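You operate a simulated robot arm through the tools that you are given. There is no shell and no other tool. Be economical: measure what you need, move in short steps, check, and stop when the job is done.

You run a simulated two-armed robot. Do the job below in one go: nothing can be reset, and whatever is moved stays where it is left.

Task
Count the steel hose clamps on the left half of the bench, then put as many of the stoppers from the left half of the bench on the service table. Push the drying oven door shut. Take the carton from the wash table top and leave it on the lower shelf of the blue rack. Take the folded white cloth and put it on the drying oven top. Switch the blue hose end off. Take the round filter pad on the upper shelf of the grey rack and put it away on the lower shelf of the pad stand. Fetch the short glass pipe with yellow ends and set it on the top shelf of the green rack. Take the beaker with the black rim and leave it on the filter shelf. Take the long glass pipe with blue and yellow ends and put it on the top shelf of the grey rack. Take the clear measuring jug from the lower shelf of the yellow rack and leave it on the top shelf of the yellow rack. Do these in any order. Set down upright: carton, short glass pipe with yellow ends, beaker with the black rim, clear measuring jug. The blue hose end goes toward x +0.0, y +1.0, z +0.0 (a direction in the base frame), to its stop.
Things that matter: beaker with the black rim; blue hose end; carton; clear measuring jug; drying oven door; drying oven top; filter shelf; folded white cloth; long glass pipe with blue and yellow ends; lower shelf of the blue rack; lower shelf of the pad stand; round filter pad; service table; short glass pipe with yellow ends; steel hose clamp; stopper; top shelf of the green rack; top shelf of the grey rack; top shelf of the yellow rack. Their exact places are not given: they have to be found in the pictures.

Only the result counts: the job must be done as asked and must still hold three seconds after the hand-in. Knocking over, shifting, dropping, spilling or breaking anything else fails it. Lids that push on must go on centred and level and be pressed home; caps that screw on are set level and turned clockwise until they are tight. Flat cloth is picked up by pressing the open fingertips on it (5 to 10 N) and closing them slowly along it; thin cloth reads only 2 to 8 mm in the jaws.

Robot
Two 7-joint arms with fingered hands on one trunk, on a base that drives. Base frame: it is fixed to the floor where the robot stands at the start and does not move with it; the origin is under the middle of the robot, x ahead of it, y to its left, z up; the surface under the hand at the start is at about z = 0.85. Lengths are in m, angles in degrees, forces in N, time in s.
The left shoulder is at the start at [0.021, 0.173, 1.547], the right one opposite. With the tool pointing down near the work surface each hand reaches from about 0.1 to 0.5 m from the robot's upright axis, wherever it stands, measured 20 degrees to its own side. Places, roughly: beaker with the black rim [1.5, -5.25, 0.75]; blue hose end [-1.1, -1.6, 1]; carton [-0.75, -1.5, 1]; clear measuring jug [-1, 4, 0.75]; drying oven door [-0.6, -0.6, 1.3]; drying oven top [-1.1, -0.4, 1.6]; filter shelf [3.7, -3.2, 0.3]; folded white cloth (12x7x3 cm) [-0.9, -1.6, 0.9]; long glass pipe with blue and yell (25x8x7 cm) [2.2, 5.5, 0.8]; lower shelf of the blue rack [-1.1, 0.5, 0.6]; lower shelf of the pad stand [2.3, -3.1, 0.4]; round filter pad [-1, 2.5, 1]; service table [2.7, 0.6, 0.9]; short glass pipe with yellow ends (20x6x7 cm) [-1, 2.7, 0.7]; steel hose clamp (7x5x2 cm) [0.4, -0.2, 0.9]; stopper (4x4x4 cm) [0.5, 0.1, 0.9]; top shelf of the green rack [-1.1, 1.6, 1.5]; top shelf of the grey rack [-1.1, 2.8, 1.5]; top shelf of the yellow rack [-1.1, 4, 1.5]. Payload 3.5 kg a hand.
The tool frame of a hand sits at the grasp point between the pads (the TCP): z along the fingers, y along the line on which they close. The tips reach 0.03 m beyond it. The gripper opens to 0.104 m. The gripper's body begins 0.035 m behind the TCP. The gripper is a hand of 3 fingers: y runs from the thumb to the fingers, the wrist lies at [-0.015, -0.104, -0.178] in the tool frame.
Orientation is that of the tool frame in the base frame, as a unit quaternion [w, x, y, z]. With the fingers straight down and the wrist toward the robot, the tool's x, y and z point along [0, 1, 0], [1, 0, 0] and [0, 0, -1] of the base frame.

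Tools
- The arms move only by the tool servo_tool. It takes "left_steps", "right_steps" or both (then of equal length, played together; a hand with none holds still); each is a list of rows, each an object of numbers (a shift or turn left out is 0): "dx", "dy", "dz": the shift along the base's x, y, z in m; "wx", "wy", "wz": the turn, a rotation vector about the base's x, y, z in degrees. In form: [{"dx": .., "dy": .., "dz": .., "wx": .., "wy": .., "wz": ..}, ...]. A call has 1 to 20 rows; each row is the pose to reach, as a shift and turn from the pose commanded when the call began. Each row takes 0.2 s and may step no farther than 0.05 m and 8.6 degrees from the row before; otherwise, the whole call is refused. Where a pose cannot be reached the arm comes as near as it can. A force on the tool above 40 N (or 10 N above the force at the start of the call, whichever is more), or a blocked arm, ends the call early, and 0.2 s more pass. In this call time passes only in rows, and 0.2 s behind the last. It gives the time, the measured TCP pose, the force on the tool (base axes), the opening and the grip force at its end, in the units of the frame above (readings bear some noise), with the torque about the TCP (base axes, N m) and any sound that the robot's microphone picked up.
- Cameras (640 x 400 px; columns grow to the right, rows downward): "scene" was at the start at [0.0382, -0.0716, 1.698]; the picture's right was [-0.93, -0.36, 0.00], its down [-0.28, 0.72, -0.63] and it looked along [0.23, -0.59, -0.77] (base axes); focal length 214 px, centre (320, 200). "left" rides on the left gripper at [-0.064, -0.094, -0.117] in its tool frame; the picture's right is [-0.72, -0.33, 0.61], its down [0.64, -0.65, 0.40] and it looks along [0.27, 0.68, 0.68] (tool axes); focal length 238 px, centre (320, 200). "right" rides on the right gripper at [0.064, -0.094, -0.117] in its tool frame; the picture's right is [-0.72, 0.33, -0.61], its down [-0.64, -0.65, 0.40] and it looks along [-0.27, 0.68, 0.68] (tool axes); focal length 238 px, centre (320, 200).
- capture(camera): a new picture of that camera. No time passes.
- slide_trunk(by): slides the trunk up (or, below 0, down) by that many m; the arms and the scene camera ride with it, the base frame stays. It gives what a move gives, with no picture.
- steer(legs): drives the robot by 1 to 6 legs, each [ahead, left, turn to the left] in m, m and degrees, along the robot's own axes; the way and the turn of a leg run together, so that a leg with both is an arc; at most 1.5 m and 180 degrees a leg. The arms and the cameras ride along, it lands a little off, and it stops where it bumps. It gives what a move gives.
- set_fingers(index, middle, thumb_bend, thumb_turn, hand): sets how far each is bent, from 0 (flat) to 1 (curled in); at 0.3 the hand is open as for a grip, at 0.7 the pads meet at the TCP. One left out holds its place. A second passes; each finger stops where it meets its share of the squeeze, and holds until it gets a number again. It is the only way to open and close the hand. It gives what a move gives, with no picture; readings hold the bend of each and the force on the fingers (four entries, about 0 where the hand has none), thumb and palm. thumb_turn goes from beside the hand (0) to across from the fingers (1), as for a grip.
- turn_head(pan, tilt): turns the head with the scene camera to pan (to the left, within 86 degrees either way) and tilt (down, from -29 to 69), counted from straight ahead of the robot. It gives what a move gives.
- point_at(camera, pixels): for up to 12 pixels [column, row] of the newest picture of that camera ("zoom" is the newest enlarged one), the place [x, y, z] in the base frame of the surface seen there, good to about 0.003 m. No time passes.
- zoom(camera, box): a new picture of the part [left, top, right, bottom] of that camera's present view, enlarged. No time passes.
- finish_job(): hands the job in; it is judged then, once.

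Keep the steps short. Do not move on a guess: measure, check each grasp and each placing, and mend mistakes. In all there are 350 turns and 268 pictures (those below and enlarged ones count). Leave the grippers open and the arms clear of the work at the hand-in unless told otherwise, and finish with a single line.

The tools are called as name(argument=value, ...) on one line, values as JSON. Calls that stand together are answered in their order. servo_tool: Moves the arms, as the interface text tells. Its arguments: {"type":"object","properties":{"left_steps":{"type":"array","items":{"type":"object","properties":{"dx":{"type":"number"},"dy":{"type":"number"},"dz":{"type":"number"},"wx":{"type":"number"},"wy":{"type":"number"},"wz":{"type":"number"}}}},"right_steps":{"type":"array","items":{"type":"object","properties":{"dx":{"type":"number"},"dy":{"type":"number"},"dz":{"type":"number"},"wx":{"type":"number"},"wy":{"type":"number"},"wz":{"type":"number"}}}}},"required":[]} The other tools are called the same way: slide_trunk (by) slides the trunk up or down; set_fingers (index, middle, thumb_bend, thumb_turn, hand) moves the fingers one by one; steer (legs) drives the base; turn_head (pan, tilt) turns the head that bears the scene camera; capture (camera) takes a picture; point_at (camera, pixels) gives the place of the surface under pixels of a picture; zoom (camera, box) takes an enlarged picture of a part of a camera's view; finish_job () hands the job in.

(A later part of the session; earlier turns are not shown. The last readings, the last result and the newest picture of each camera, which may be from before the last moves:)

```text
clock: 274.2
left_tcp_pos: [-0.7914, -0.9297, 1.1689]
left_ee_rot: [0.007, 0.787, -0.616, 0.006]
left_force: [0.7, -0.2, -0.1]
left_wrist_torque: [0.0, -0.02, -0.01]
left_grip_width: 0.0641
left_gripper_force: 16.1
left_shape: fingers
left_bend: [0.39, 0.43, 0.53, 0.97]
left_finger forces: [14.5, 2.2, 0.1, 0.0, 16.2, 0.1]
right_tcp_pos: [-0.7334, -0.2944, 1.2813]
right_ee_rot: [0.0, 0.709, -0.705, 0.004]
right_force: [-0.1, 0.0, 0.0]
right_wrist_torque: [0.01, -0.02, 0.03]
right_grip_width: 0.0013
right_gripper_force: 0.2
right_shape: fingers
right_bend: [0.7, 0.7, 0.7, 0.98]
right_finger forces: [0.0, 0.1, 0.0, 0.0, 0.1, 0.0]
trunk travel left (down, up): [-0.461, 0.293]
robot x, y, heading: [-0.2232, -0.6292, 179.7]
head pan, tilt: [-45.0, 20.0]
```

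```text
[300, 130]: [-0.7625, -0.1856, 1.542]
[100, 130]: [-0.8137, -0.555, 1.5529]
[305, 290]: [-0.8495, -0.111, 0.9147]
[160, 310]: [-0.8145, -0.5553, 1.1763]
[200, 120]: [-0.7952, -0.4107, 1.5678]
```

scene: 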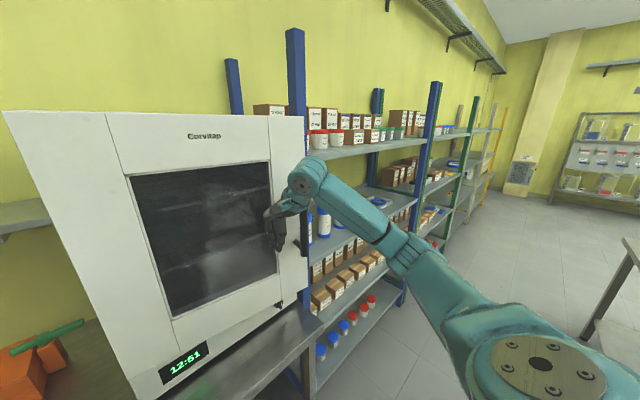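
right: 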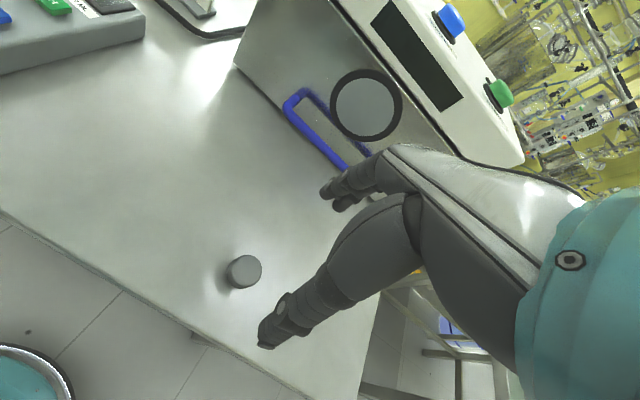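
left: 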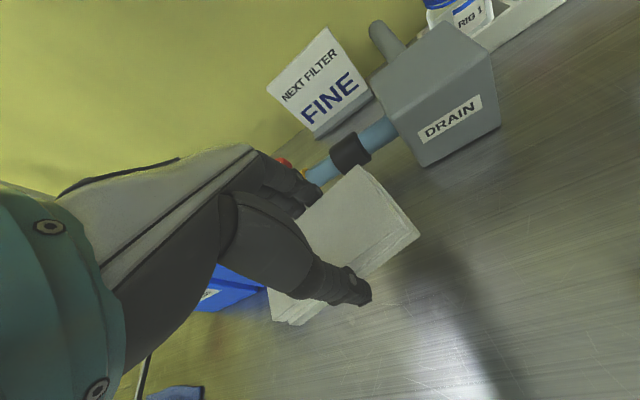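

servo_tool(right_steps=[{"dx": -0.01}, {"dx": -0.02}, {"dx": -0.03}, {"dx": -0.04}, {"dx": -0.05}, {"dx": -0.06}, {"dx": -0.07}])

capture(camera="scene")

point_at(camera="scene", pixels=[[295, 130], [100, 130], [290, 280], [160, 310], [200, 120]])

```text
clock: 275.9
left_tcp_pos: [-0.7849, -0.9299, 1.1724]
left_ee_rot: [0.007, 0.787, -0.617, 0.005]
left_force: [0.2, 0.4, -0.1]
left_wrist_torque: [-0.04, 0.0, 0.0]
left_grip_width: 0.064
left_gripper_force: 16.4
left_shape: fingers
left_bend: [0.39, 0.43, 0.53, 0.97]
left_finger forces: [14.5, 2.1, 0.1, 0.1, 16.2, 0.0]
right_tcp_pos: [-0.7895, -0.2928, 1.2817]
right_ee_rot: [-0.005, 0.709, -0.705, 0.007]
right_force: [30.3, -2.9, 4.4]
right_wrist_torque: [0.14, 1.4, -0.2]
right_grip_width: 0.0013
right_gripper_force: 15.6
right_shape: fingers
right_bend: [0.7, 0.7, 0.7, 0.98]
right_finger forces: [0.1, 30.2, 0.0, 0.0, 0.1, 0.0]
trunk travel left (down, up): [-0.461, 0.293]
robot x, y, heading: [-0.2217, -0.6222, 179.8]
head pan, tilt: [-45.0, 20.0]
stopped in row 7 (right hand): the force on the tool passed its limit at 45 N (the readings are from after the stop); the commanded pose is now the measured one
```

```text
167 pictures are left
```

scene: 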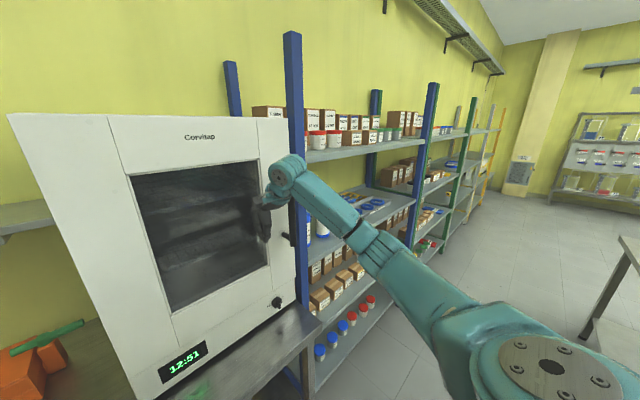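

```text
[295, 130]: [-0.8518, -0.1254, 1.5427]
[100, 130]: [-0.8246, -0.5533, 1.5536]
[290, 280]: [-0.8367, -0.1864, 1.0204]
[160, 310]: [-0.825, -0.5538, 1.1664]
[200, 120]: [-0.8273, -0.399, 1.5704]
```

Stopped hard at 45 N with the door face flat at x ≈ −0.826: shut. Retract the fist and verify.

servo_tool(right_steps=[{"dx": 0.04}, {"dx": 0.08}, {"dx": 0.12}, {"dx": 0.14}])

zoom(camera="scene", box=[0, 90, 320, 400])

point_at(camera="scene", pixels=[[285, 130], [110, 130], [200, 120], [280, 290], [150, 330]])

```text
clock: 276.9
left_tcp_pos: [-0.7892, -0.9292, 1.17]
left_ee_rot: [0.006, 0.788, -0.616, 0.005]
left_force: [-1.1, -0.3, -0.1]
left_wrist_torque: [-0.01, -0.01, -0.02]
left_grip_width: 0.064
left_gripper_force: 16.8
left_shape: fingers
left_bend: [0.39, 0.43, 0.53, 0.97]
left_finger forces: [14.5, 2.2, 0.0, 0.0, 16.2, 0.1]
right_tcp_pos: [-0.6592, -0.2925, 1.2784]
right_ee_rot: [-0.005, 0.71, -0.704, 0.009]
right_force: [0.1, 0.2, -0.4]
right_wrist_torque: [0.03, 0.02, -0.03]
right_grip_width: 0.0015
right_gripper_force: 0.1
right_shape: fingers
right_bend: [0.7, 0.7, 0.7, 0.98]
right_finger forces: [0.1, 0.0, 0.0, 0.1, 0.0, 0.1]
trunk travel left (down, up): [-0.461, 0.293]
robot x, y, heading: [-0.2168, -0.6261, 179.9]
head pan, tilt: [-45.0, 20.0]
```

```text
1.29 times, centred on (160, 245) of scene
```

zoom: 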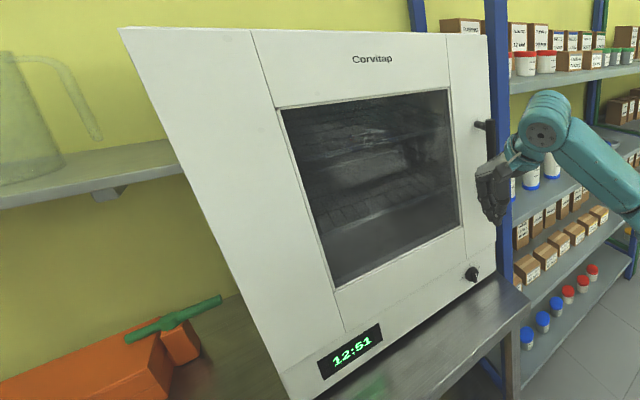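

```text
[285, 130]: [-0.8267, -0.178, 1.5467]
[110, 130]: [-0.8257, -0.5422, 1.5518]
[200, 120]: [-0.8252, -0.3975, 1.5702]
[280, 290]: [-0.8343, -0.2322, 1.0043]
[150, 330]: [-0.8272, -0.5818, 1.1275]
```

Door is flush. Now the cloth onto the oven top: raise the trunk fully and sidestep north.

steer(legs=[[-0.15, 0, 0]])

slide_trunk(by=0.29)

servo_tool(left_steps=[{"dz": 0.04}, {"dz": 0.08}, {"dz": 0.12}, {"dz": 0.16}, {"dz": 0.2}, {"dz": 0.24}, {"dz": 0.28}])

turn_head(pan=0, tilt=25)

capture(camera="scene")

```text
clock: 278.2
left_tcp_pos: [-0.6397, -0.93, 1.17]
left_ee_rot: [0.007, 0.787, -0.617, 0.006]
left_force: [0.5, -0.7, -1.3]
left_wrist_torque: [0.03, 0.03, 0.01]
left_grip_width: 0.0638
left_gripper_force: 16.3
left_shape: fingers
left_bend: [0.39, 0.43, 0.53, 0.97]
left_finger forces: [14.5, 2.3, 0.0, 0.1, 16.2, 0.0]
right_tcp_pos: [-0.5078, -0.2922, 1.2786]
right_ee_rot: [-0.005, 0.708, -0.706, 0.008]
right_force: [0.7, 0.2, -0.1]
right_wrist_torque: [0.01, 0.01, 0.02]
right_grip_width: 0.0012
right_gripper_force: 0.0
right_shape: fingers
right_bend: [0.7, 0.7, 0.7, 0.98]
right_finger forces: [0.0, 0.0, 0.0, 0.1, 0.0, 0.0]
trunk travel left (down, up): [-0.461, 0.293]
robot x, y, heading: [-0.0715, -0.6273, 179.8]
head pan, tilt: [-45.0, 20.0]
```

```text
clock: 281.2
left_tcp_pos: [-0.6391, -0.9306, 1.4595]
left_ee_rot: [0.005, 0.787, -0.616, 0.007]
left_force: [0.1, 0.7, -0.1]
left_wrist_torque: [0.01, 0.06, 0.01]
left_grip_width: 0.0641
left_gripper_force: 16.6
left_shape: fingers
left_bend: [0.39, 0.43, 0.53, 0.97]
left_finger forces: [14.3, 2.2, 0.0, 0.0, 16.1, 0.0]
right_tcp_pos: [-0.5092, -0.294, 1.5685]
right_ee_rot: [-0.007, 0.709, -0.705, 0.009]
right_force: [0.8, 0.3, 0.8]
right_wrist_torque: [0.01, 0.02, 0.0]
right_grip_width: 0.0013
right_gripper_force: 0.1
right_shape: fingers
right_bend: [0.7, 0.7, 0.7, 0.98]
right_finger forces: [0.0, 0.1, 0.1, 0.0, 0.0, 0.0]
trunk travel left (down, up): [-0.751, 0.003]
robot x, y, heading: [-0.0699, -0.6279, 179.9]
head pan, tilt: [-45.0, 20.0]
```

```text
clock: 282.8
left_tcp_pos: [-0.6379, -0.9297, 1.7401]
left_ee_rot: [0.007, 0.787, -0.616, 0.006]
left_force: [0.0, 0.4, -0.7]
left_wrist_torque: [0.03, 0.0, -0.01]
left_grip_width: 0.0637
left_gripper_force: 16.0
left_shape: fingers
left_bend: [0.39, 0.43, 0.53, 0.97]
left_finger forces: [14.1, 2.1, 0.0, 0.0, 15.7, 0.0]
right_tcp_pos: [-0.5082, -0.291, 1.5672]
right_ee_rot: [-0.006, 0.709, -0.705, 0.008]
right_force: [-0.5, 0.3, -0.2]
right_wrist_torque: [-0.04, -0.02, 0.01]
right_grip_width: 0.0014
right_gripper_force: 0.0
right_shape: fingers
right_bend: [0.7, 0.7, 0.7, 0.98]
right_finger forces: [0.1, 0.0, 0.0, 0.0, 0.0, 0.0]
trunk travel left (down, up): [-0.751, 0.003]
robot x, y, heading: [-0.0691, -0.6267, 180.1]
head pan, tilt: [-45.0, 20.0]
```

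```text
clock: 283.9
left_tcp_pos: [-0.6392, -0.9316, 1.7383]
left_ee_rot: [0.006, 0.787, -0.617, 0.006]
left_force: [0.1, 1.0, -0.1]
left_wrist_torque: [0.01, -0.04, 0.02]
left_grip_width: 0.0637
left_gripper_force: 15.7
left_shape: fingers
left_bend: [0.39, 0.43, 0.53, 0.97]
left_finger forces: [14.1, 2.0, 0.0, 0.1, 15.7, 0.0]
right_tcp_pos: [-0.5082, -0.2923, 1.5671]
right_ee_rot: [-0.005, 0.709, -0.705, 0.008]
right_force: [0.3, -0.5, 1.1]
right_wrist_torque: [0.02, 0.01, 0.0]
right_grip_width: 0.0014
right_gripper_force: 0.1
right_shape: fingers
right_bend: [0.7, 0.7, 0.7, 0.98]
right_finger forces: [0.1, 0.0, 0.1, 0.0, 0.1, 0.1]
trunk travel left (down, up): [-0.751, 0.003]
robot x, y, heading: [-0.0671, -0.6246, 179.9]
head pan, tilt: [0.0, 25.0]
```

```text
165 pictures are left
```

scene: 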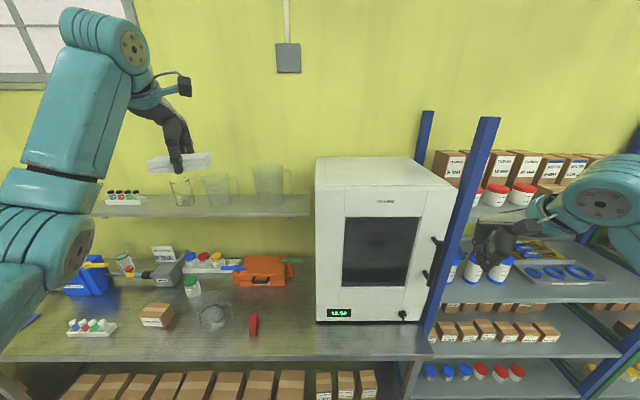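

point_at(camera="scene", pixels=[[330, 163], [380, 172], [380, 184], [430, 175], [340, 180], [400, 162], [465, 200], [450, 320], [520, 255], [490, 130]])

```text
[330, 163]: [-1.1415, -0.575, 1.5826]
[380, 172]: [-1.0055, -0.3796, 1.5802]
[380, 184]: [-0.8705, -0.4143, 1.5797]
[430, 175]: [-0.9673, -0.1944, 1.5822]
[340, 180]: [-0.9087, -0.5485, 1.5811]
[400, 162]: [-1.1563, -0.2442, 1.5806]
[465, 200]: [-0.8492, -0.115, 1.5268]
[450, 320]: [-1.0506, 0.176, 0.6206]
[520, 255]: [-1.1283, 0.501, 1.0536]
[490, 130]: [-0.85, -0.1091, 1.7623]
```

Oven top z 1.581, free. Retract the right hand, then drive ahead 0.28, right 0.48 so the cloth is above (−0.92,−0.45).

servo_tool(right_steps=[{"dx": 0.03}, {"dx": 0.06}, {"dx": 0.09}, {"dx": 0.12}])

steer(legs=[[0, -0.48, 0], [0.28, 0, 0]])

capture(camera="scene")

```text
clock: 284.9
left_tcp_pos: [-0.6375, -0.9302, 1.7401]
left_ee_rot: [0.006, 0.787, -0.617, 0.006]
left_force: [0.4, 0.0, 0.4]
left_wrist_torque: [0.0, 0.01, 0.0]
left_grip_width: 0.0637
left_gripper_force: 15.8
left_shape: fingers
left_bend: [0.39, 0.43, 0.53, 0.97]
left_finger forces: [14.1, 2.1, 0.0, 0.1, 15.6, 0.0]
right_tcp_pos: [-0.3864, -0.2939, 1.5699]
right_ee_rot: [-0.006, 0.709, -0.705, 0.008]
right_force: [-0.7, 0.3, -0.3]
right_wrist_torque: [-0.01, 0.02, 0.01]
right_grip_width: 0.0013
right_gripper_force: 0.1
right_shape: fingers
right_bend: [0.7, 0.7, 0.7, 0.98]
right_finger forces: [0.0, 0.0, 0.1, 0.1, 0.0, 0.1]
trunk travel left (down, up): [-0.751, 0.003]
robot x, y, heading: [-0.0704, -0.627, 179.8]
head pan, tilt: [0.0, 25.0]
```

```text
clock: 289.3
left_tcp_pos: [-0.9171, -0.4515, 1.741]
left_ee_rot: [0.007, 0.787, -0.617, 0.006]
left_force: [0.7, 0.0, 0.2]
left_wrist_torque: [0.01, 0.05, -0.01]
left_grip_width: 0.064
left_gripper_force: 16.4
left_shape: fingers
left_bend: [0.39, 0.43, 0.53, 0.97]
left_finger forces: [14.1, 2.1, 0.1, 0.1, 15.7, 0.0]
right_tcp_pos: [-0.6662, 0.1861, 1.5699]
right_ee_rot: [-0.005, 0.708, -0.706, 0.008]
right_force: [0.1, 0.4, -0.1]
right_wrist_torque: [-0.04, 0.07, -0.01]
right_grip_width: 0.0011
right_gripper_force: 0.1
right_shape: fingers
right_bend: [0.7, 0.7, 0.7, 0.98]
right_finger forces: [0.1, 0.1, 0.0, 0.1, 0.0, 0.1]
trunk travel left (down, up): [-0.751, 0.003]
robot x, y, heading: [-0.3512, -0.1461, 179.8]
head pan, tilt: [0.0, 25.0]
```

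```text
164 pictures are left
```

scene: 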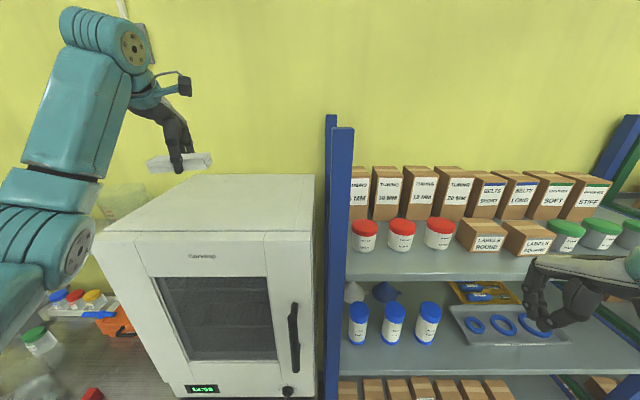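

Lower the cloth: dx −0.03, down to 1.62, then feel.

servo_tool(left_steps=[{"dx": -0.02, "dz": -0.03}, {"dx": -0.03, "dz": -0.07}, {"dx": -0.03, "dz": -0.1}, {"dx": -0.03, "dz": -0.118}, {"dx": -0.03, "dz": -0.124}])

capture(camera="left")

```text
clock: 290.5
left_tcp_pos: [-0.9501, -0.4495, 1.6144]
left_ee_rot: [0.006, 0.787, -0.617, 0.006]
left_force: [0.5, -0.4, 0.0]
left_wrist_torque: [0.04, -0.04, 0.01]
left_grip_width: 0.0637
left_gripper_force: 15.5
left_shape: fingers
left_bend: [0.39, 0.43, 0.53, 0.97]
left_finger forces: [14.0, 2.1, 0.0, 0.0, 15.6, 0.0]
right_tcp_pos: [-0.6693, 0.1866, 1.5689]
right_ee_rot: [-0.006, 0.709, -0.706, 0.008]
right_force: [0.3, -0.3, 0.7]
right_wrist_torque: [-0.03, 0.0, -0.02]
right_grip_width: 0.0013
right_gripper_force: 0.0
right_shape: fingers
right_bend: [0.7, 0.7, 0.7, 0.98]
right_finger forces: [0.0, 0.0, 0.0, 0.0, 0.0, 0.1]
trunk travel left (down, up): [-0.751, 0.003]
robot x, y, heading: [-0.3503, -0.1459, 179.9]
head pan, tilt: [0.0, 25.0]
```

```text
163 pictures are left
```

left: 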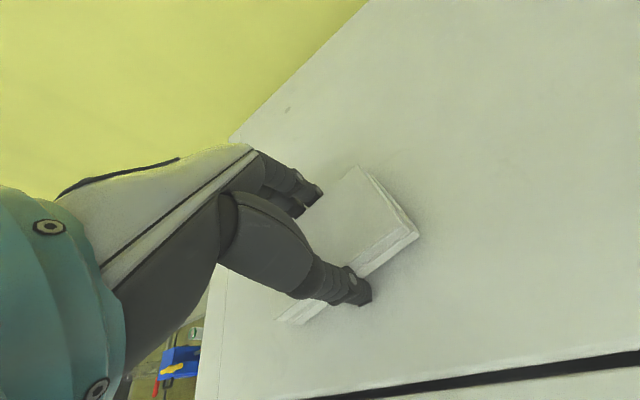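

servo_tool(left_steps=[{"dz": -0.003}, {"dz": -0.006}])

set_fingers(hand="left", index=0.3, middle=0.3, thumb_bend=0.3)

servo_tool(left_steps=[{"dz": 0.03}, {"dz": 0.06}, {"dz": 0.1}, {"dz": 0.14}])

capture(camera="left")

```text
clock: 291.1
left_tcp_pos: [-0.9495, -0.4491, 1.613]
left_ee_rot: [0.009, 0.787, -0.617, 0.002]
left_force: [-1.9, -0.4, 16.7]
left_wrist_torque: [-0.32, 0.68, 0.0]
left_grip_width: 0.0634
left_gripper_force: 24.4
left_shape: fingers
left_bend: [0.39, 0.41, 0.53, 0.97]
left_finger forces: [15.1, 17.0, 0.0, 0.1, 16.4, 0.0]
right_tcp_pos: [-0.6674, 0.188, 1.5693]
right_ee_rot: [-0.005, 0.709, -0.705, 0.009]
right_force: [-0.6, 0.1, 0.2]
right_wrist_torque: [0.02, -0.02, 0.01]
right_grip_width: 0.0011
right_gripper_force: 0.1
right_shape: fingers
right_bend: [0.7, 0.7, 0.7, 0.98]
right_finger forces: [0.1, 0.0, 0.1, 0.1, 0.1, 0.0]
trunk travel left (down, up): [-0.751, 0.003]
robot x, y, heading: [-0.3506, -0.152, 179.8]
head pan, tilt: [0.0, 25.0]
```

```text
clock: 292.1
left_tcp_pos: [-0.949, -0.4489, 1.6105]
left_ee_rot: [0.006, 0.787, -0.617, 0.007]
left_force: [1.2, 1.0, 8.1]
left_wrist_torque: [-0.16, 0.37, 0.0]
left_grip_width: 0.1029
left_gripper_force: 3.6
left_shape: fingers
left_bend: [0.3, 0.3, 0.3, 0.97]
left_finger forces: [0.0, 7.4, 0.0, 0.1, 0.0, 0.1]
right_tcp_pos: [-0.6667, 0.1879, 1.5698]
right_ee_rot: [-0.006, 0.708, -0.706, 0.008]
right_force: [0.8, -0.8, -0.3]
right_wrist_torque: [0.03, 0.02, -0.01]
right_grip_width: 0.0013
right_gripper_force: 0.1
right_shape: fingers
right_bend: [0.7, 0.7, 0.7, 0.98]
right_finger forces: [0.1, 0.0, 0.0, 0.0, 0.1, 0.1]
trunk travel left (down, up): [-0.751, 0.003]
robot x, y, heading: [-0.3504, -0.1435, 179.7]
head pan, tilt: [0.0, 25.0]
```

```text
clock: 293.1
left_tcp_pos: [-0.9507, -0.451, 1.7517]
left_ee_rot: [0.006, 0.787, -0.617, 0.007]
left_force: [0.1, -0.8, -0.1]
left_wrist_torque: [-0.03, -0.01, -0.01]
left_grip_width: 0.1029
left_gripper_force: 0.0
left_shape: fingers
left_bend: [0.3, 0.3, 0.3, 0.97]
left_finger forces: [0.0, 0.0, 0.0, 0.1, 0.0, 0.0]
right_tcp_pos: [-0.6667, 0.1866, 1.569]
right_ee_rot: [-0.006, 0.708, -0.706, 0.007]
right_force: [-0.8, -0.2, 0.4]
right_wrist_torque: [-0.04, 0.0, -0.02]
right_grip_width: 0.001
right_gripper_force: 0.1
right_shape: fingers
right_bend: [0.7, 0.7, 0.7, 0.98]
right_finger forces: [0.0, 0.0, 0.0, 0.0, 0.0, 0.0]
trunk travel left (down, up): [-0.751, 0.003]
robot x, y, heading: [-0.3525, -0.1459, 179.5]
head pan, tilt: [0.0, 25.0]
```

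```text
162 pictures are left
```

left: 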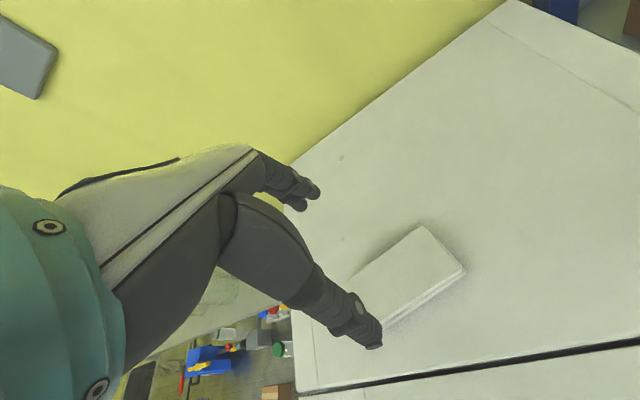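

Cloth lies on the oven top. Next the hose end. Back off, go south in front of the wash table, lower the trunk, and open the right hand.

steer(legs=[[-0.35, 0, 0], [0, 1.15, 0]])

slide_trunk(by=-0.29)

set_fingers(hand="right", index=0.3, middle=0.3, thumb_bend=0.3)

servo_tool(left_steps=[{"dz": -0.04, "wz": -5, "dx": 0.02}, {"dz": -0.08, "wz": -10, "dx": 0.04}, {"dz": -0.12, "wz": -14, "dx": 0.06}, {"dz": -0.16, "wz": -14, "dx": 0.08}, {"dz": -0.2, "wz": -14, "dx": 0.1}, {"dz": -0.24, "wz": -14, "dx": 0.1}, {"dz": -0.28, "wz": -14, "dx": 0.1}])

```text
clock: 300.9
left_tcp_pos: [-0.6285, -1.6108, 1.7507]
left_ee_rot: [0.006, 0.78, -0.625, 0.007]
left_force: [0.5, -0.4, 0.5]
left_wrist_torque: [0.02, 0.0, -0.01]
left_grip_width: 0.1029
left_gripper_force: 0.1
left_shape: fingers
left_bend: [0.3, 0.3, 0.3, 0.97]
left_finger forces: [0.0, 0.1, 0.0, 0.0, 0.0, 0.0]
right_tcp_pos: [-0.3325, -0.9802, 1.5703]
right_ee_rot: [0.005, -0.701, 0.713, -0.008]
right_force: [-0.7, -0.2, 0.5]
right_wrist_torque: [0.01, 0.01, -0.01]
right_grip_width: 0.0013
right_gripper_force: 0.1
right_shape: fingers
right_bend: [0.7, 0.7, 0.7, 0.98]
right_finger forces: [0.1, 0.0, 0.0, 0.1, 0.0, 0.1]
trunk travel left (down, up): [-0.751, 0.003]
robot x, y, heading: [-0.0216, -1.3179, 178.2]
head pan, tilt: [0.0, 25.0]
```

```text
clock: 303.8
left_tcp_pos: [-0.6283, -1.6121, 1.4601]
left_ee_rot: [0.006, 0.78, -0.626, 0.006]
left_force: [1.0, 0.7, -0.5]
left_wrist_torque: [-0.03, 0.01, -0.04]
left_grip_width: 0.1026
left_gripper_force: 0.1
left_shape: fingers
left_bend: [0.3, 0.3, 0.3, 0.97]
left_finger forces: [0.0, 0.0, 0.1, 0.1, 0.0, 0.0]
right_tcp_pos: [-0.3325, -0.9796, 1.2806]
right_ee_rot: [0.006, -0.702, 0.712, -0.01]
right_force: [0.1, 0.1, 0.5]
right_wrist_torque: [-0.01, 0.0, 0.04]
right_grip_width: 0.0012
right_gripper_force: 0.1
right_shape: fingers
right_bend: [0.7, 0.7, 0.7, 0.98]
right_finger forces: [0.0, 0.0, 0.0, 0.0, 0.0, 0.0]
trunk travel left (down, up): [-0.461, 0.293]
robot x, y, heading: [-0.0214, -1.3228, 178.3]
head pan, tilt: [0.0, 25.0]
```

```text
clock: 304.8
left_tcp_pos: [-0.6285, -1.6114, 1.4622]
left_ee_rot: [0.007, 0.78, -0.625, 0.006]
left_force: [0.1, 0.0, -1.0]
left_wrist_torque: [-0.04, 0.01, -0.01]
left_grip_width: 0.1027
left_gripper_force: 0.1
left_shape: fingers
left_bend: [0.3, 0.3, 0.3, 0.97]
left_finger forces: [0.0, 0.0, 0.1, 0.0, 0.0, 0.0]
right_tcp_pos: [-0.3338, -0.9804, 1.2796]
right_ee_rot: [0.006, -0.7, 0.714, -0.01]
right_force: [0.5, -0.6, -0.1]
right_wrist_torque: [-0.02, -0.03, 0.01]
right_grip_width: 0.1028
right_gripper_force: 0.1
right_shape: fingers
right_bend: [0.3, 0.3, 0.3, 0.98]
right_finger forces: [0.1, 0.0, 0.0, 0.0, 0.0, 0.0]
trunk travel left (down, up): [-0.461, 0.293]
robot x, y, heading: [-0.0204, -1.3198, 178.4]
head pan, tilt: [0.0, 25.0]
```

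```text
clock: 306.4
left_tcp_pos: [-0.5279, -1.6132, 1.1795]
left_ee_rot: [-0.007, -0.698, 0.716, -0.006]
left_force: [-0.2, -0.4, -0.3]
left_wrist_torque: [0.01, 0.02, 0.0]
left_grip_width: 0.103
left_gripper_force: 0.1
left_shape: fingers
left_bend: [0.3, 0.3, 0.3, 0.97]
left_finger forces: [0.1, 0.1, 0.0, 0.0, 0.0, 0.1]
right_tcp_pos: [-0.3341, -0.9797, 1.2801]
right_ee_rot: [0.006, -0.701, 0.713, -0.009]
right_force: [-1.1, 0.4, -0.3]
right_wrist_torque: [0.03, -0.01, -0.01]
right_grip_width: 0.1027
right_gripper_force: 0.2
right_shape: fingers
right_bend: [0.3, 0.3, 0.3, 0.98]
right_finger forces: [0.0, 0.0, 0.0, 0.0, 0.0, 0.0]
trunk travel left (down, up): [-0.461, 0.293]
robot x, y, heading: [-0.0188, -1.3215, 178.6]
head pan, tilt: [0.0, 25.0]
```

Pitch the left hand 45° forward, then drive ahead 0.36 and lower the trunk 0.12.

servo_tool(left_steps=[{"wy": 8}, {"wy": 16}, {"wy": 24}, {"wy": 32}, {"wy": 40}, {"wy": 46}])

steer(legs=[[0.36, 0, 1.5]])

slide_trunk(by=-0.12)

turn_head(pan=15, tilt=30)

capture(camera="scene")

capture(camera="left")

```text
clock: 307.8
left_tcp_pos: [-0.5276, -1.6119, 1.1818]
left_ee_rot: [-0.286, -0.644, 0.656, 0.269]
left_force: [-1.3, 0.0, -0.3]
left_wrist_torque: [-0.04, -0.02, 0.02]
left_grip_width: 0.1031
left_gripper_force: 0.0
left_shape: fingers
left_bend: [0.3, 0.3, 0.3, 0.97]
left_finger forces: [0.0, 0.0, 0.1, 0.1, 0.0, 0.0]
right_tcp_pos: [-0.3332, -0.9796, 1.2795]
right_ee_rot: [0.006, -0.701, 0.713, -0.011]
right_force: [0.6, -1.0, 0.4]
right_wrist_torque: [0.01, 0.0, 0.01]
right_grip_width: 0.1027
right_gripper_force: 0.1
right_shape: fingers
right_bend: [0.3, 0.3, 0.3, 0.98]
right_finger forces: [0.0, 0.0, 0.0, 0.0, 0.1, 0.0]
trunk travel left (down, up): [-0.461, 0.293]
robot x, y, heading: [-0.0234, -1.3191, 178.7]
head pan, tilt: [0.0, 25.0]
```

```text
clock: 310.1
left_tcp_pos: [-0.8835, -1.6183, 1.1801]
left_ee_rot: [0.289, 0.653, -0.649, -0.264]
left_force: [-1.0, -1.5, 0.1]
left_wrist_torque: [0.0, 0.0, -0.01]
left_grip_width: 0.103
left_gripper_force: 0.1
left_shape: fingers
left_bend: [0.3, 0.3, 0.3, 0.97]
left_finger forces: [0.0, 0.0, 0.0, 0.0, 0.0, 0.1]
right_tcp_pos: [-0.7031, -0.9822, 1.2798]
right_ee_rot: [-0.007, 0.71, -0.704, 0.009]
right_force: [-0.5, 0.0, -0.3]
right_wrist_torque: [-0.02, -0.01, -0.02]
right_grip_width: 0.1028
right_gripper_force: 0.1
right_shape: fingers
right_bend: [0.3, 0.3, 0.3, 0.98]
right_finger forces: [0.0, 0.0, 0.0, 0.0, 0.1, 0.1]
trunk travel left (down, up): [-0.461, 0.293]
robot x, y, heading: [-0.385, -1.3167, 179.8]
head pan, tilt: [0.0, 25.0]
```

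```text
clock: 311.6
left_tcp_pos: [-0.8821, -1.618, 1.0615]
left_ee_rot: [0.289, 0.653, -0.648, -0.264]
left_force: [0.5, 0.5, -1.2]
left_wrist_torque: [0.02, -0.04, 0.02]
left_grip_width: 0.1029
left_gripper_force: 0.1
left_shape: fingers
left_bend: [0.3, 0.3, 0.3, 0.97]
left_finger forces: [0.0, 0.0, 0.1, 0.0, 0.0, 0.1]
right_tcp_pos: [-0.7185, -0.9824, 1.1436]
right_ee_rot: [-0.026, 0.709, -0.704, 0.031]
right_force: [-0.8, -1.4, -0.6]
right_wrist_torque: [0.0, 0.02, -0.03]
right_grip_width: 0.1027
right_gripper_force: 0.1
right_shape: fingers
right_bend: [0.3, 0.3, 0.3, 0.98]
right_finger forces: [0.1, 0.1, 0.0, 0.0, 0.0, 0.0]
trunk travel left (down, up): [-0.341, 0.413]
robot x, y, heading: [-0.3829, -1.3183, 179.9]
head pan, tilt: [0.0, 25.0]
```

```text
clock: 312.4
left_tcp_pos: [-0.8819, -1.619, 1.0606]
left_ee_rot: [0.29, 0.652, -0.648, -0.265]
left_force: [1.1, -0.5, 0.5]
left_wrist_torque: [0.01, 0.02, -0.01]
left_grip_width: 0.103
left_gripper_force: 0.0
left_shape: fingers
left_bend: [0.3, 0.3, 0.3, 0.97]
left_finger forces: [0.0, 0.0, 0.1, 0.1, 0.1, 0.0]
right_tcp_pos: [-0.7183, -0.9819, 1.1426]
right_ee_rot: [-0.026, 0.71, -0.703, 0.031]
right_force: [-0.5, 0.2, -0.7]
right_wrist_torque: [-0.04, -0.02, 0.0]
right_grip_width: 0.1028
right_gripper_force: 0.0
right_shape: fingers
right_bend: [0.3, 0.3, 0.3, 0.98]
right_finger forces: [0.1, 0.0, 0.0, 0.1, 0.0, 0.0]
trunk travel left (down, up): [-0.341, 0.413]
robot x, y, heading: [-0.3826, -1.3145, 179.9]
head pan, tilt: [15.0, 30.0]
```

```text
161 pictures are left
```

scene: 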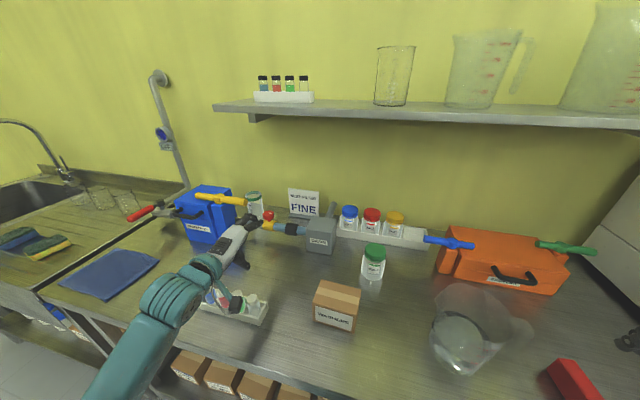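

```text
160 pictures are left
```

left: 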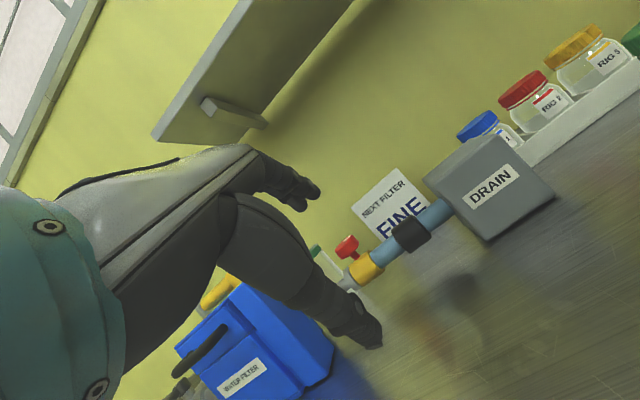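

point_at(camera="left", pixels=[[410, 235], [400, 225], [420, 243], [436, 215], [385, 250], [365, 268], [430, 210], [425, 232], [397, 243]])

point_at(camera="scene", pixels=[[155, 320], [190, 300], [215, 265], [235, 302], [250, 298], [228, 300], [205, 330], [120, 370]])

zoom(camera="left", box=[330, 180, 470, 290])

```text
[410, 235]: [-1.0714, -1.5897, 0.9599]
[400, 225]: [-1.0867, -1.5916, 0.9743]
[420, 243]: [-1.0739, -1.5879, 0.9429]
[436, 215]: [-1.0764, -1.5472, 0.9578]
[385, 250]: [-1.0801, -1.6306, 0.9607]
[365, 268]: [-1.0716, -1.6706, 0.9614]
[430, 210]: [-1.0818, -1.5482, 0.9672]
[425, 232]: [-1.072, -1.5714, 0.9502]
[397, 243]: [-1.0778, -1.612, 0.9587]
```

```text
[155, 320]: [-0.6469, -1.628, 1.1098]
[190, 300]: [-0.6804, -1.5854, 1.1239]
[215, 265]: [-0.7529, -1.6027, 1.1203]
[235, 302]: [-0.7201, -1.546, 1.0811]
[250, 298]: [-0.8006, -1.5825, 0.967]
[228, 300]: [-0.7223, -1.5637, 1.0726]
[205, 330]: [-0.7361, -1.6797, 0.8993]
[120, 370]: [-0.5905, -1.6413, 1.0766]
```

```text
3.64 times, centred on (400, 235) of left
```

zoom: 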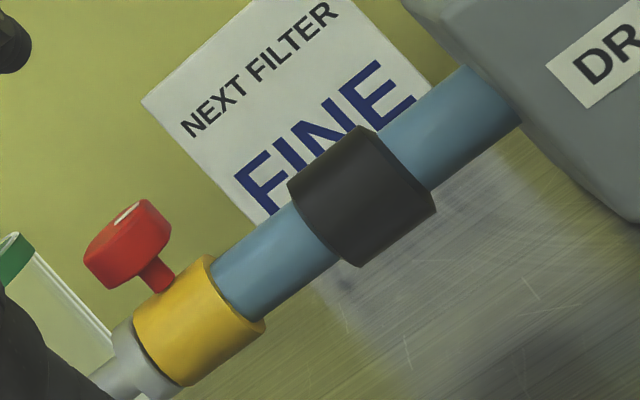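

Ring centre (−1.095, −1.590, 0.957). To keep the forearm above the vials I reduce the pitch to ~20°, and approach from above.

servo_tool(left_steps=[{"wy": -8, "dz": 0.02}, {"wy": -16, "dz": 0.04}, {"wy": -24, "dz": 0.05}, {"wy": -26, "dz": 0.05, "dx": -0.03, "dy": 0.01}, {"wy": -26, "dz": 0.05, "dx": -0.07, "dy": 0.02}, {"wy": -26, "dz": 0.05, "dx": -0.11, "dy": 0.029}, {"wy": -26, "dz": 0.05, "dx": -0.15, "dy": 0.029}, {"wy": -26, "dz": 0.05, "dx": -0.18, "dy": 0.029}, {"wy": -26, "dz": 0.05, "dx": -0.205, "dy": 0.029}])

capture(camera="left")

capture(camera="scene")

```text
clock: 314.4
left_tcp_pos: [-1.087, -1.5897, 1.1115]
left_ee_rot: [-0.135, -0.695, 0.697, 0.11]
left_force: [0.0, 0.3, -0.3]
left_wrist_torque: [0.01, 0.0, -0.03]
left_grip_width: 0.1028
left_gripper_force: 0.1
left_shape: fingers
left_bend: [0.3, 0.3, 0.3, 0.97]
left_finger forces: [0.0, 0.0, 0.1, 0.0, 0.1, 0.1]
right_tcp_pos: [-0.7177, -0.9822, 1.1439]
right_ee_rot: [-0.026, 0.71, -0.703, 0.031]
right_force: [-0.2, -0.5, 0.6]
right_wrist_torque: [0.0, -0.01, 0.02]
right_grip_width: 0.1028
right_gripper_force: 0.1
right_shape: fingers
right_bend: [0.3, 0.3, 0.3, 0.98]
right_finger forces: [0.0, 0.0, 0.0, 0.1, 0.1, 0.0]
trunk travel left (down, up): [-0.341, 0.413]
robot x, y, heading: [-0.3837, -1.3207, 179.9]
head pan, tilt: [15.0, 30.0]
```

```text
158 pictures are left
```

left: 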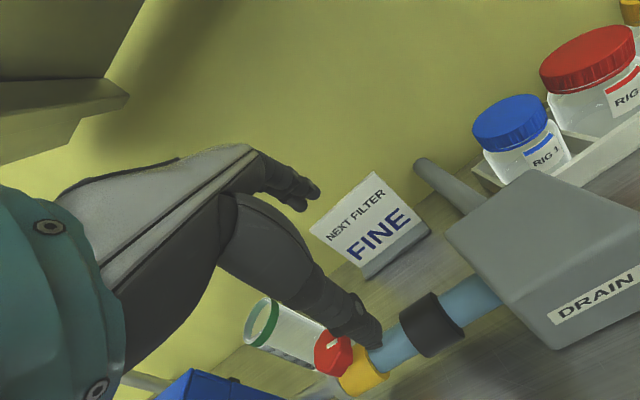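

```text
157 pictures are left
```

scene: 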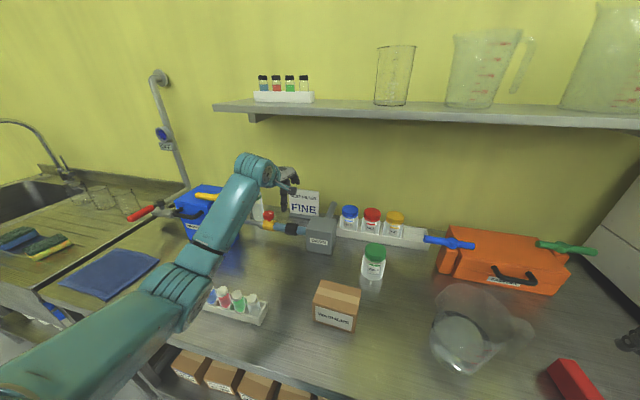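

Above the ring. Descend in steps to TCP z ≈ 0.962.

servo_tool(left_steps=[{"dx": -0.004, "dz": -0.04}, {"dx": -0.008, "dz": -0.08}, {"dx": -0.008, "dz": -0.11}, {"dx": -0.008, "dz": -0.135}, {"dx": -0.008, "dz": -0.15}])

capture(camera="left")

zoom(camera="scene", box=[150, 150, 370, 340])

```text
clock: 315.6
left_tcp_pos: [-1.0955, -1.5901, 0.9608]
left_ee_rot: [-0.135, -0.696, 0.697, 0.111]
left_force: [0.4, -0.2, -0.5]
left_wrist_torque: [-0.02, 0.0, -0.01]
left_grip_width: 0.1029
left_gripper_force: 0.0
left_shape: fingers
left_bend: [0.3, 0.3, 0.3, 0.97]
left_finger forces: [0.0, 0.0, 0.0, 0.0, 0.1, 0.0]
right_tcp_pos: [-0.7187, -0.9826, 1.1441]
right_ee_rot: [-0.026, 0.71, -0.703, 0.031]
right_force: [0.0, -0.8, 0.5]
right_wrist_torque: [0.01, 0.02, 0.01]
right_grip_width: 0.103
right_gripper_force: 0.1
right_shape: fingers
right_bend: [0.3, 0.3, 0.3, 0.98]
right_finger forces: [0.0, 0.0, 0.0, 0.0, 0.0, 0.1]
trunk travel left (down, up): [-0.341, 0.413]
robot x, y, heading: [-0.3831, -1.3141, 179.7]
head pan, tilt: [15.0, 30.0]
```

```text
156 pictures are left
```

left: 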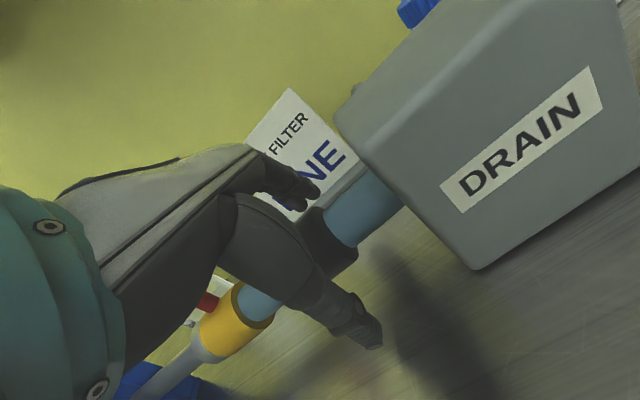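

```text
2.11 times, centred on (260, 245) of scene
```

zoom: 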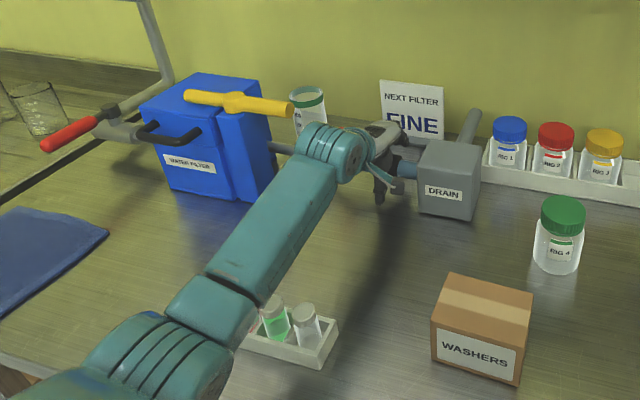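

Hand straddles the ring. Shift 8 mm left (keep fingers off the DRAIN box) and close.

servo_tool(left_steps=[{"dy": -0.008}])

set_fingers(hand="left", index=0.65, middle=0.65, thumb_bend=0.65)

capture(camera="left")

```text
clock: 316.0
left_tcp_pos: [-1.0941, -1.5976, 0.9592]
left_ee_rot: [-0.135, -0.695, 0.697, 0.111]
left_force: [0.5, 0.1, -0.1]
left_wrist_torque: [0.0, 0.04, -0.01]
left_grip_width: 0.1028
left_gripper_force: 0.1
left_shape: fingers
left_bend: [0.3, 0.3, 0.3, 0.97]
left_finger forces: [0.0, 0.0, 0.0, 0.0, 0.0, 0.1]
right_tcp_pos: [-0.7186, -0.9812, 1.144]
right_ee_rot: [-0.027, 0.71, -0.703, 0.031]
right_force: [-0.5, 0.8, 0.9]
right_wrist_torque: [-0.01, 0.0, -0.01]
right_grip_width: 0.1025
right_gripper_force: 0.1
right_shape: fingers
right_bend: [0.3, 0.3, 0.3, 0.98]
right_finger forces: [0.0, 0.0, 0.0, 0.0, 0.0, 0.0]
trunk travel left (down, up): [-0.341, 0.413]
robot x, y, heading: [-0.3834, -1.3171, 180.1]
head pan, tilt: [15.0, 30.0]
```

```text
clock: 317.0
left_tcp_pos: [-1.0938, -1.5984, 0.959]
left_ee_rot: [-0.135, -0.696, 0.697, 0.11]
left_force: [11.2, 0.4, -7.0]
left_wrist_torque: [-0.02, -0.03, -0.08]
left_grip_width: 0.0311
left_gripper_force: 9.6
left_shape: fingers
left_bend: [0.63, 0.65, 0.57, 0.97]
left_finger forces: [2.5, 0.3, 0.0, 0.0, 15.0, 0.0]
right_tcp_pos: [-0.717, -0.9808, 1.1447]
right_ee_rot: [-0.025, 0.709, -0.704, 0.031]
right_force: [0.2, 1.0, -0.5]
right_wrist_torque: [0.02, 0.0, 0.03]
right_grip_width: 0.1027
right_gripper_force: 0.0
right_shape: fingers
right_bend: [0.3, 0.3, 0.3, 0.98]
right_finger forces: [0.1, 0.0, 0.1, 0.0, 0.1, 0.0]
trunk travel left (down, up): [-0.341, 0.413]
robot x, y, heading: [-0.3844, -1.3181, 179.8]
head pan, tilt: [15.0, 30.0]
```

```text
154 pictures are left
```

left: 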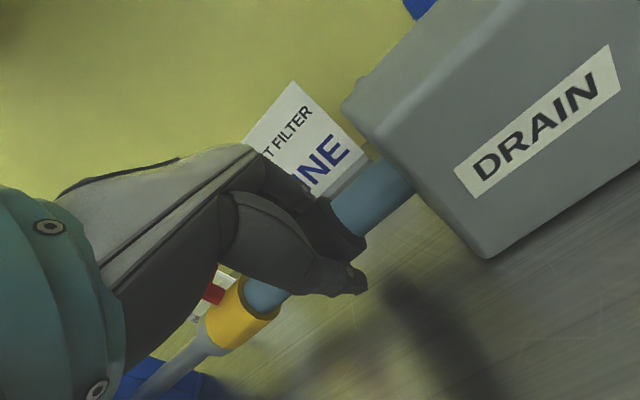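

Gripped. Pull the ring toward +y in small steps.

set_fingers(hand="left", index=0.8, middle=0.8)

servo_tool(left_steps=[{"dy": 0.006}, {"dy": 0.012}, {"dy": 0.018}, {"dy": 0.024}, {"dy": 0.03}])

capture(camera="left")

```text
clock: 318.0
left_tcp_pos: [-1.0968, -1.5973, 0.9595]
left_ee_rot: [-0.135, -0.695, 0.697, 0.111]
left_force: [-6.3, -0.1, -8.9]
left_wrist_torque: [-0.01, -0.11, -0.07]
left_grip_width: 0.0262
left_gripper_force: 20.9
left_shape: fingers
left_bend: [0.73, 0.69, 0.56, 0.97]
left_finger forces: [13.0, 11.7, 0.1, 0.0, 16.2, 0.1]
right_tcp_pos: [-0.7192, -0.9826, 1.1429]
right_ee_rot: [-0.026, 0.709, -0.704, 0.032]
right_force: [-0.7, -0.1, 0.2]
right_wrist_torque: [-0.02, -0.01, 0.04]
right_grip_width: 0.1026
right_gripper_force: 0.1
right_shape: fingers
right_bend: [0.3, 0.3, 0.3, 0.98]
right_finger forces: [0.1, 0.1, 0.1, 0.0, 0.0, 0.0]
trunk travel left (down, up): [-0.341, 0.413]
robot x, y, heading: [-0.3827, -1.3153, 179.9]
head pan, tilt: [15.0, 30.0]
```

```text
clock: 319.2
left_tcp_pos: [-1.0981, -1.5687, 0.9582]
left_ee_rot: [-0.135, -0.695, 0.698, 0.109]
left_force: [0.4, -1.7, -7.5]
left_wrist_torque: [-0.02, -0.16, -0.11]
left_grip_width: 0.0262
left_gripper_force: 20.1
left_shape: fingers
left_bend: [0.73, 0.69, 0.56, 0.97]
left_finger forces: [11.8, 9.8, 0.1, 0.0, 19.5, 0.0]
right_tcp_pos: [-0.7204, -0.982, 1.1431]
right_ee_rot: [-0.027, 0.709, -0.704, 0.031]
right_force: [0.5, 1.1, -0.3]
right_wrist_torque: [0.0, 0.02, 0.0]
right_grip_width: 0.1027
right_gripper_force: 0.0
right_shape: fingers
right_bend: [0.3, 0.3, 0.3, 0.98]
right_finger forces: [0.1, 0.1, 0.0, 0.0, 0.0, 0.1]
trunk travel left (down, up): [-0.341, 0.413]
robot x, y, heading: [-0.3818, -1.3168, 179.9]
head pan, tilt: [15.0, 30.0]
```

```text
153 pictures are left
```

left: 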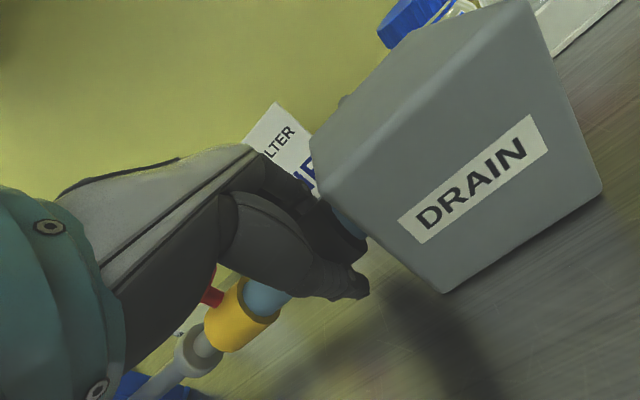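

The whole hose end (with yellow cap) slid off the grey flange. Continue to the stop.

servo_tool(left_steps=[{"dy": 0.005}, {"dy": 0.01}, {"dy": 0.015}, {"dy": 0.02}, {"dy": 0.025}, {"dy": 0.03}, {"dy": 0.035}, {"dy": 0.04}])

capture(camera="left")

zoom(camera="scene", box=[150, 150, 370, 340])

```text
clock: 320.7
left_tcp_pos: [-1.0966, -1.5528, 0.957]
left_ee_rot: [0.142, 0.701, -0.692, -0.102]
left_force: [-6.1, -16.3, -3.9]
left_wrist_torque: [0.25, -0.09, -0.46]
left_grip_width: 0.0275
left_gripper_force: 22.6
left_shape: fingers
left_bend: [0.73, 0.69, 0.56, 1.0]
left_finger forces: [12.8, 11.8, 0.0, 0.1, 21.7, 0.1]
right_tcp_pos: [-0.7194, -0.9836, 1.1439]
right_ee_rot: [-0.026, 0.711, -0.703, 0.031]
right_force: [-1.4, 0.3, -0.5]
right_wrist_torque: [-0.04, 0.0, 0.0]
right_grip_width: 0.1025
right_gripper_force: 0.1
right_shape: fingers
right_bend: [0.3, 0.3, 0.3, 0.98]
right_finger forces: [0.0, 0.0, 0.1, 0.0, 0.0, 0.0]
trunk travel left (down, up): [-0.341, 0.413]
robot x, y, heading: [-0.3821, -1.3143, -179.8]
head pan, tilt: [15.0, 30.0]
stopped in row 7 (left hand): the force on the tool passed its limit at 42 N (the readings are from after the stop); the commanded pose is now the measured one
```

```text
152 pictures are left
```

left: 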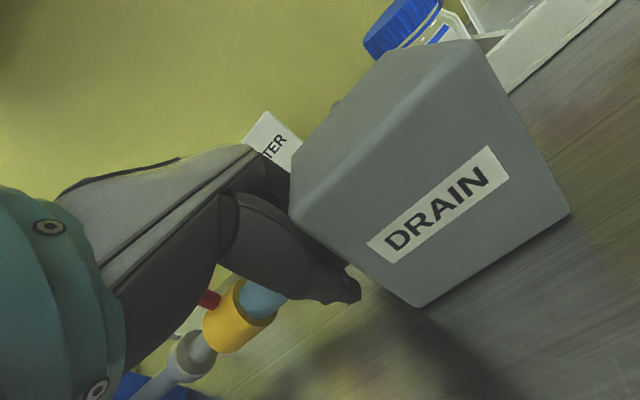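

```text
2.11 times, centred on (260, 245) of scene
```

zoom: 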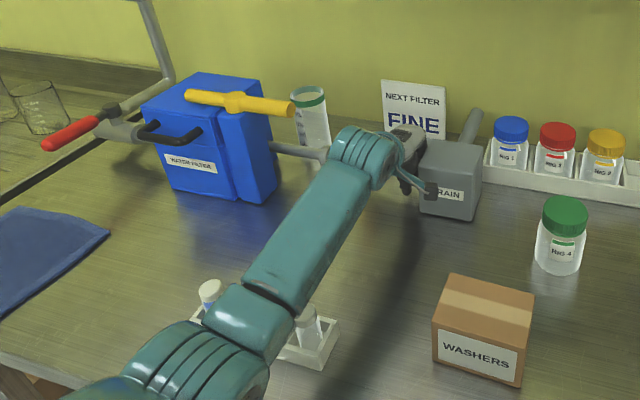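

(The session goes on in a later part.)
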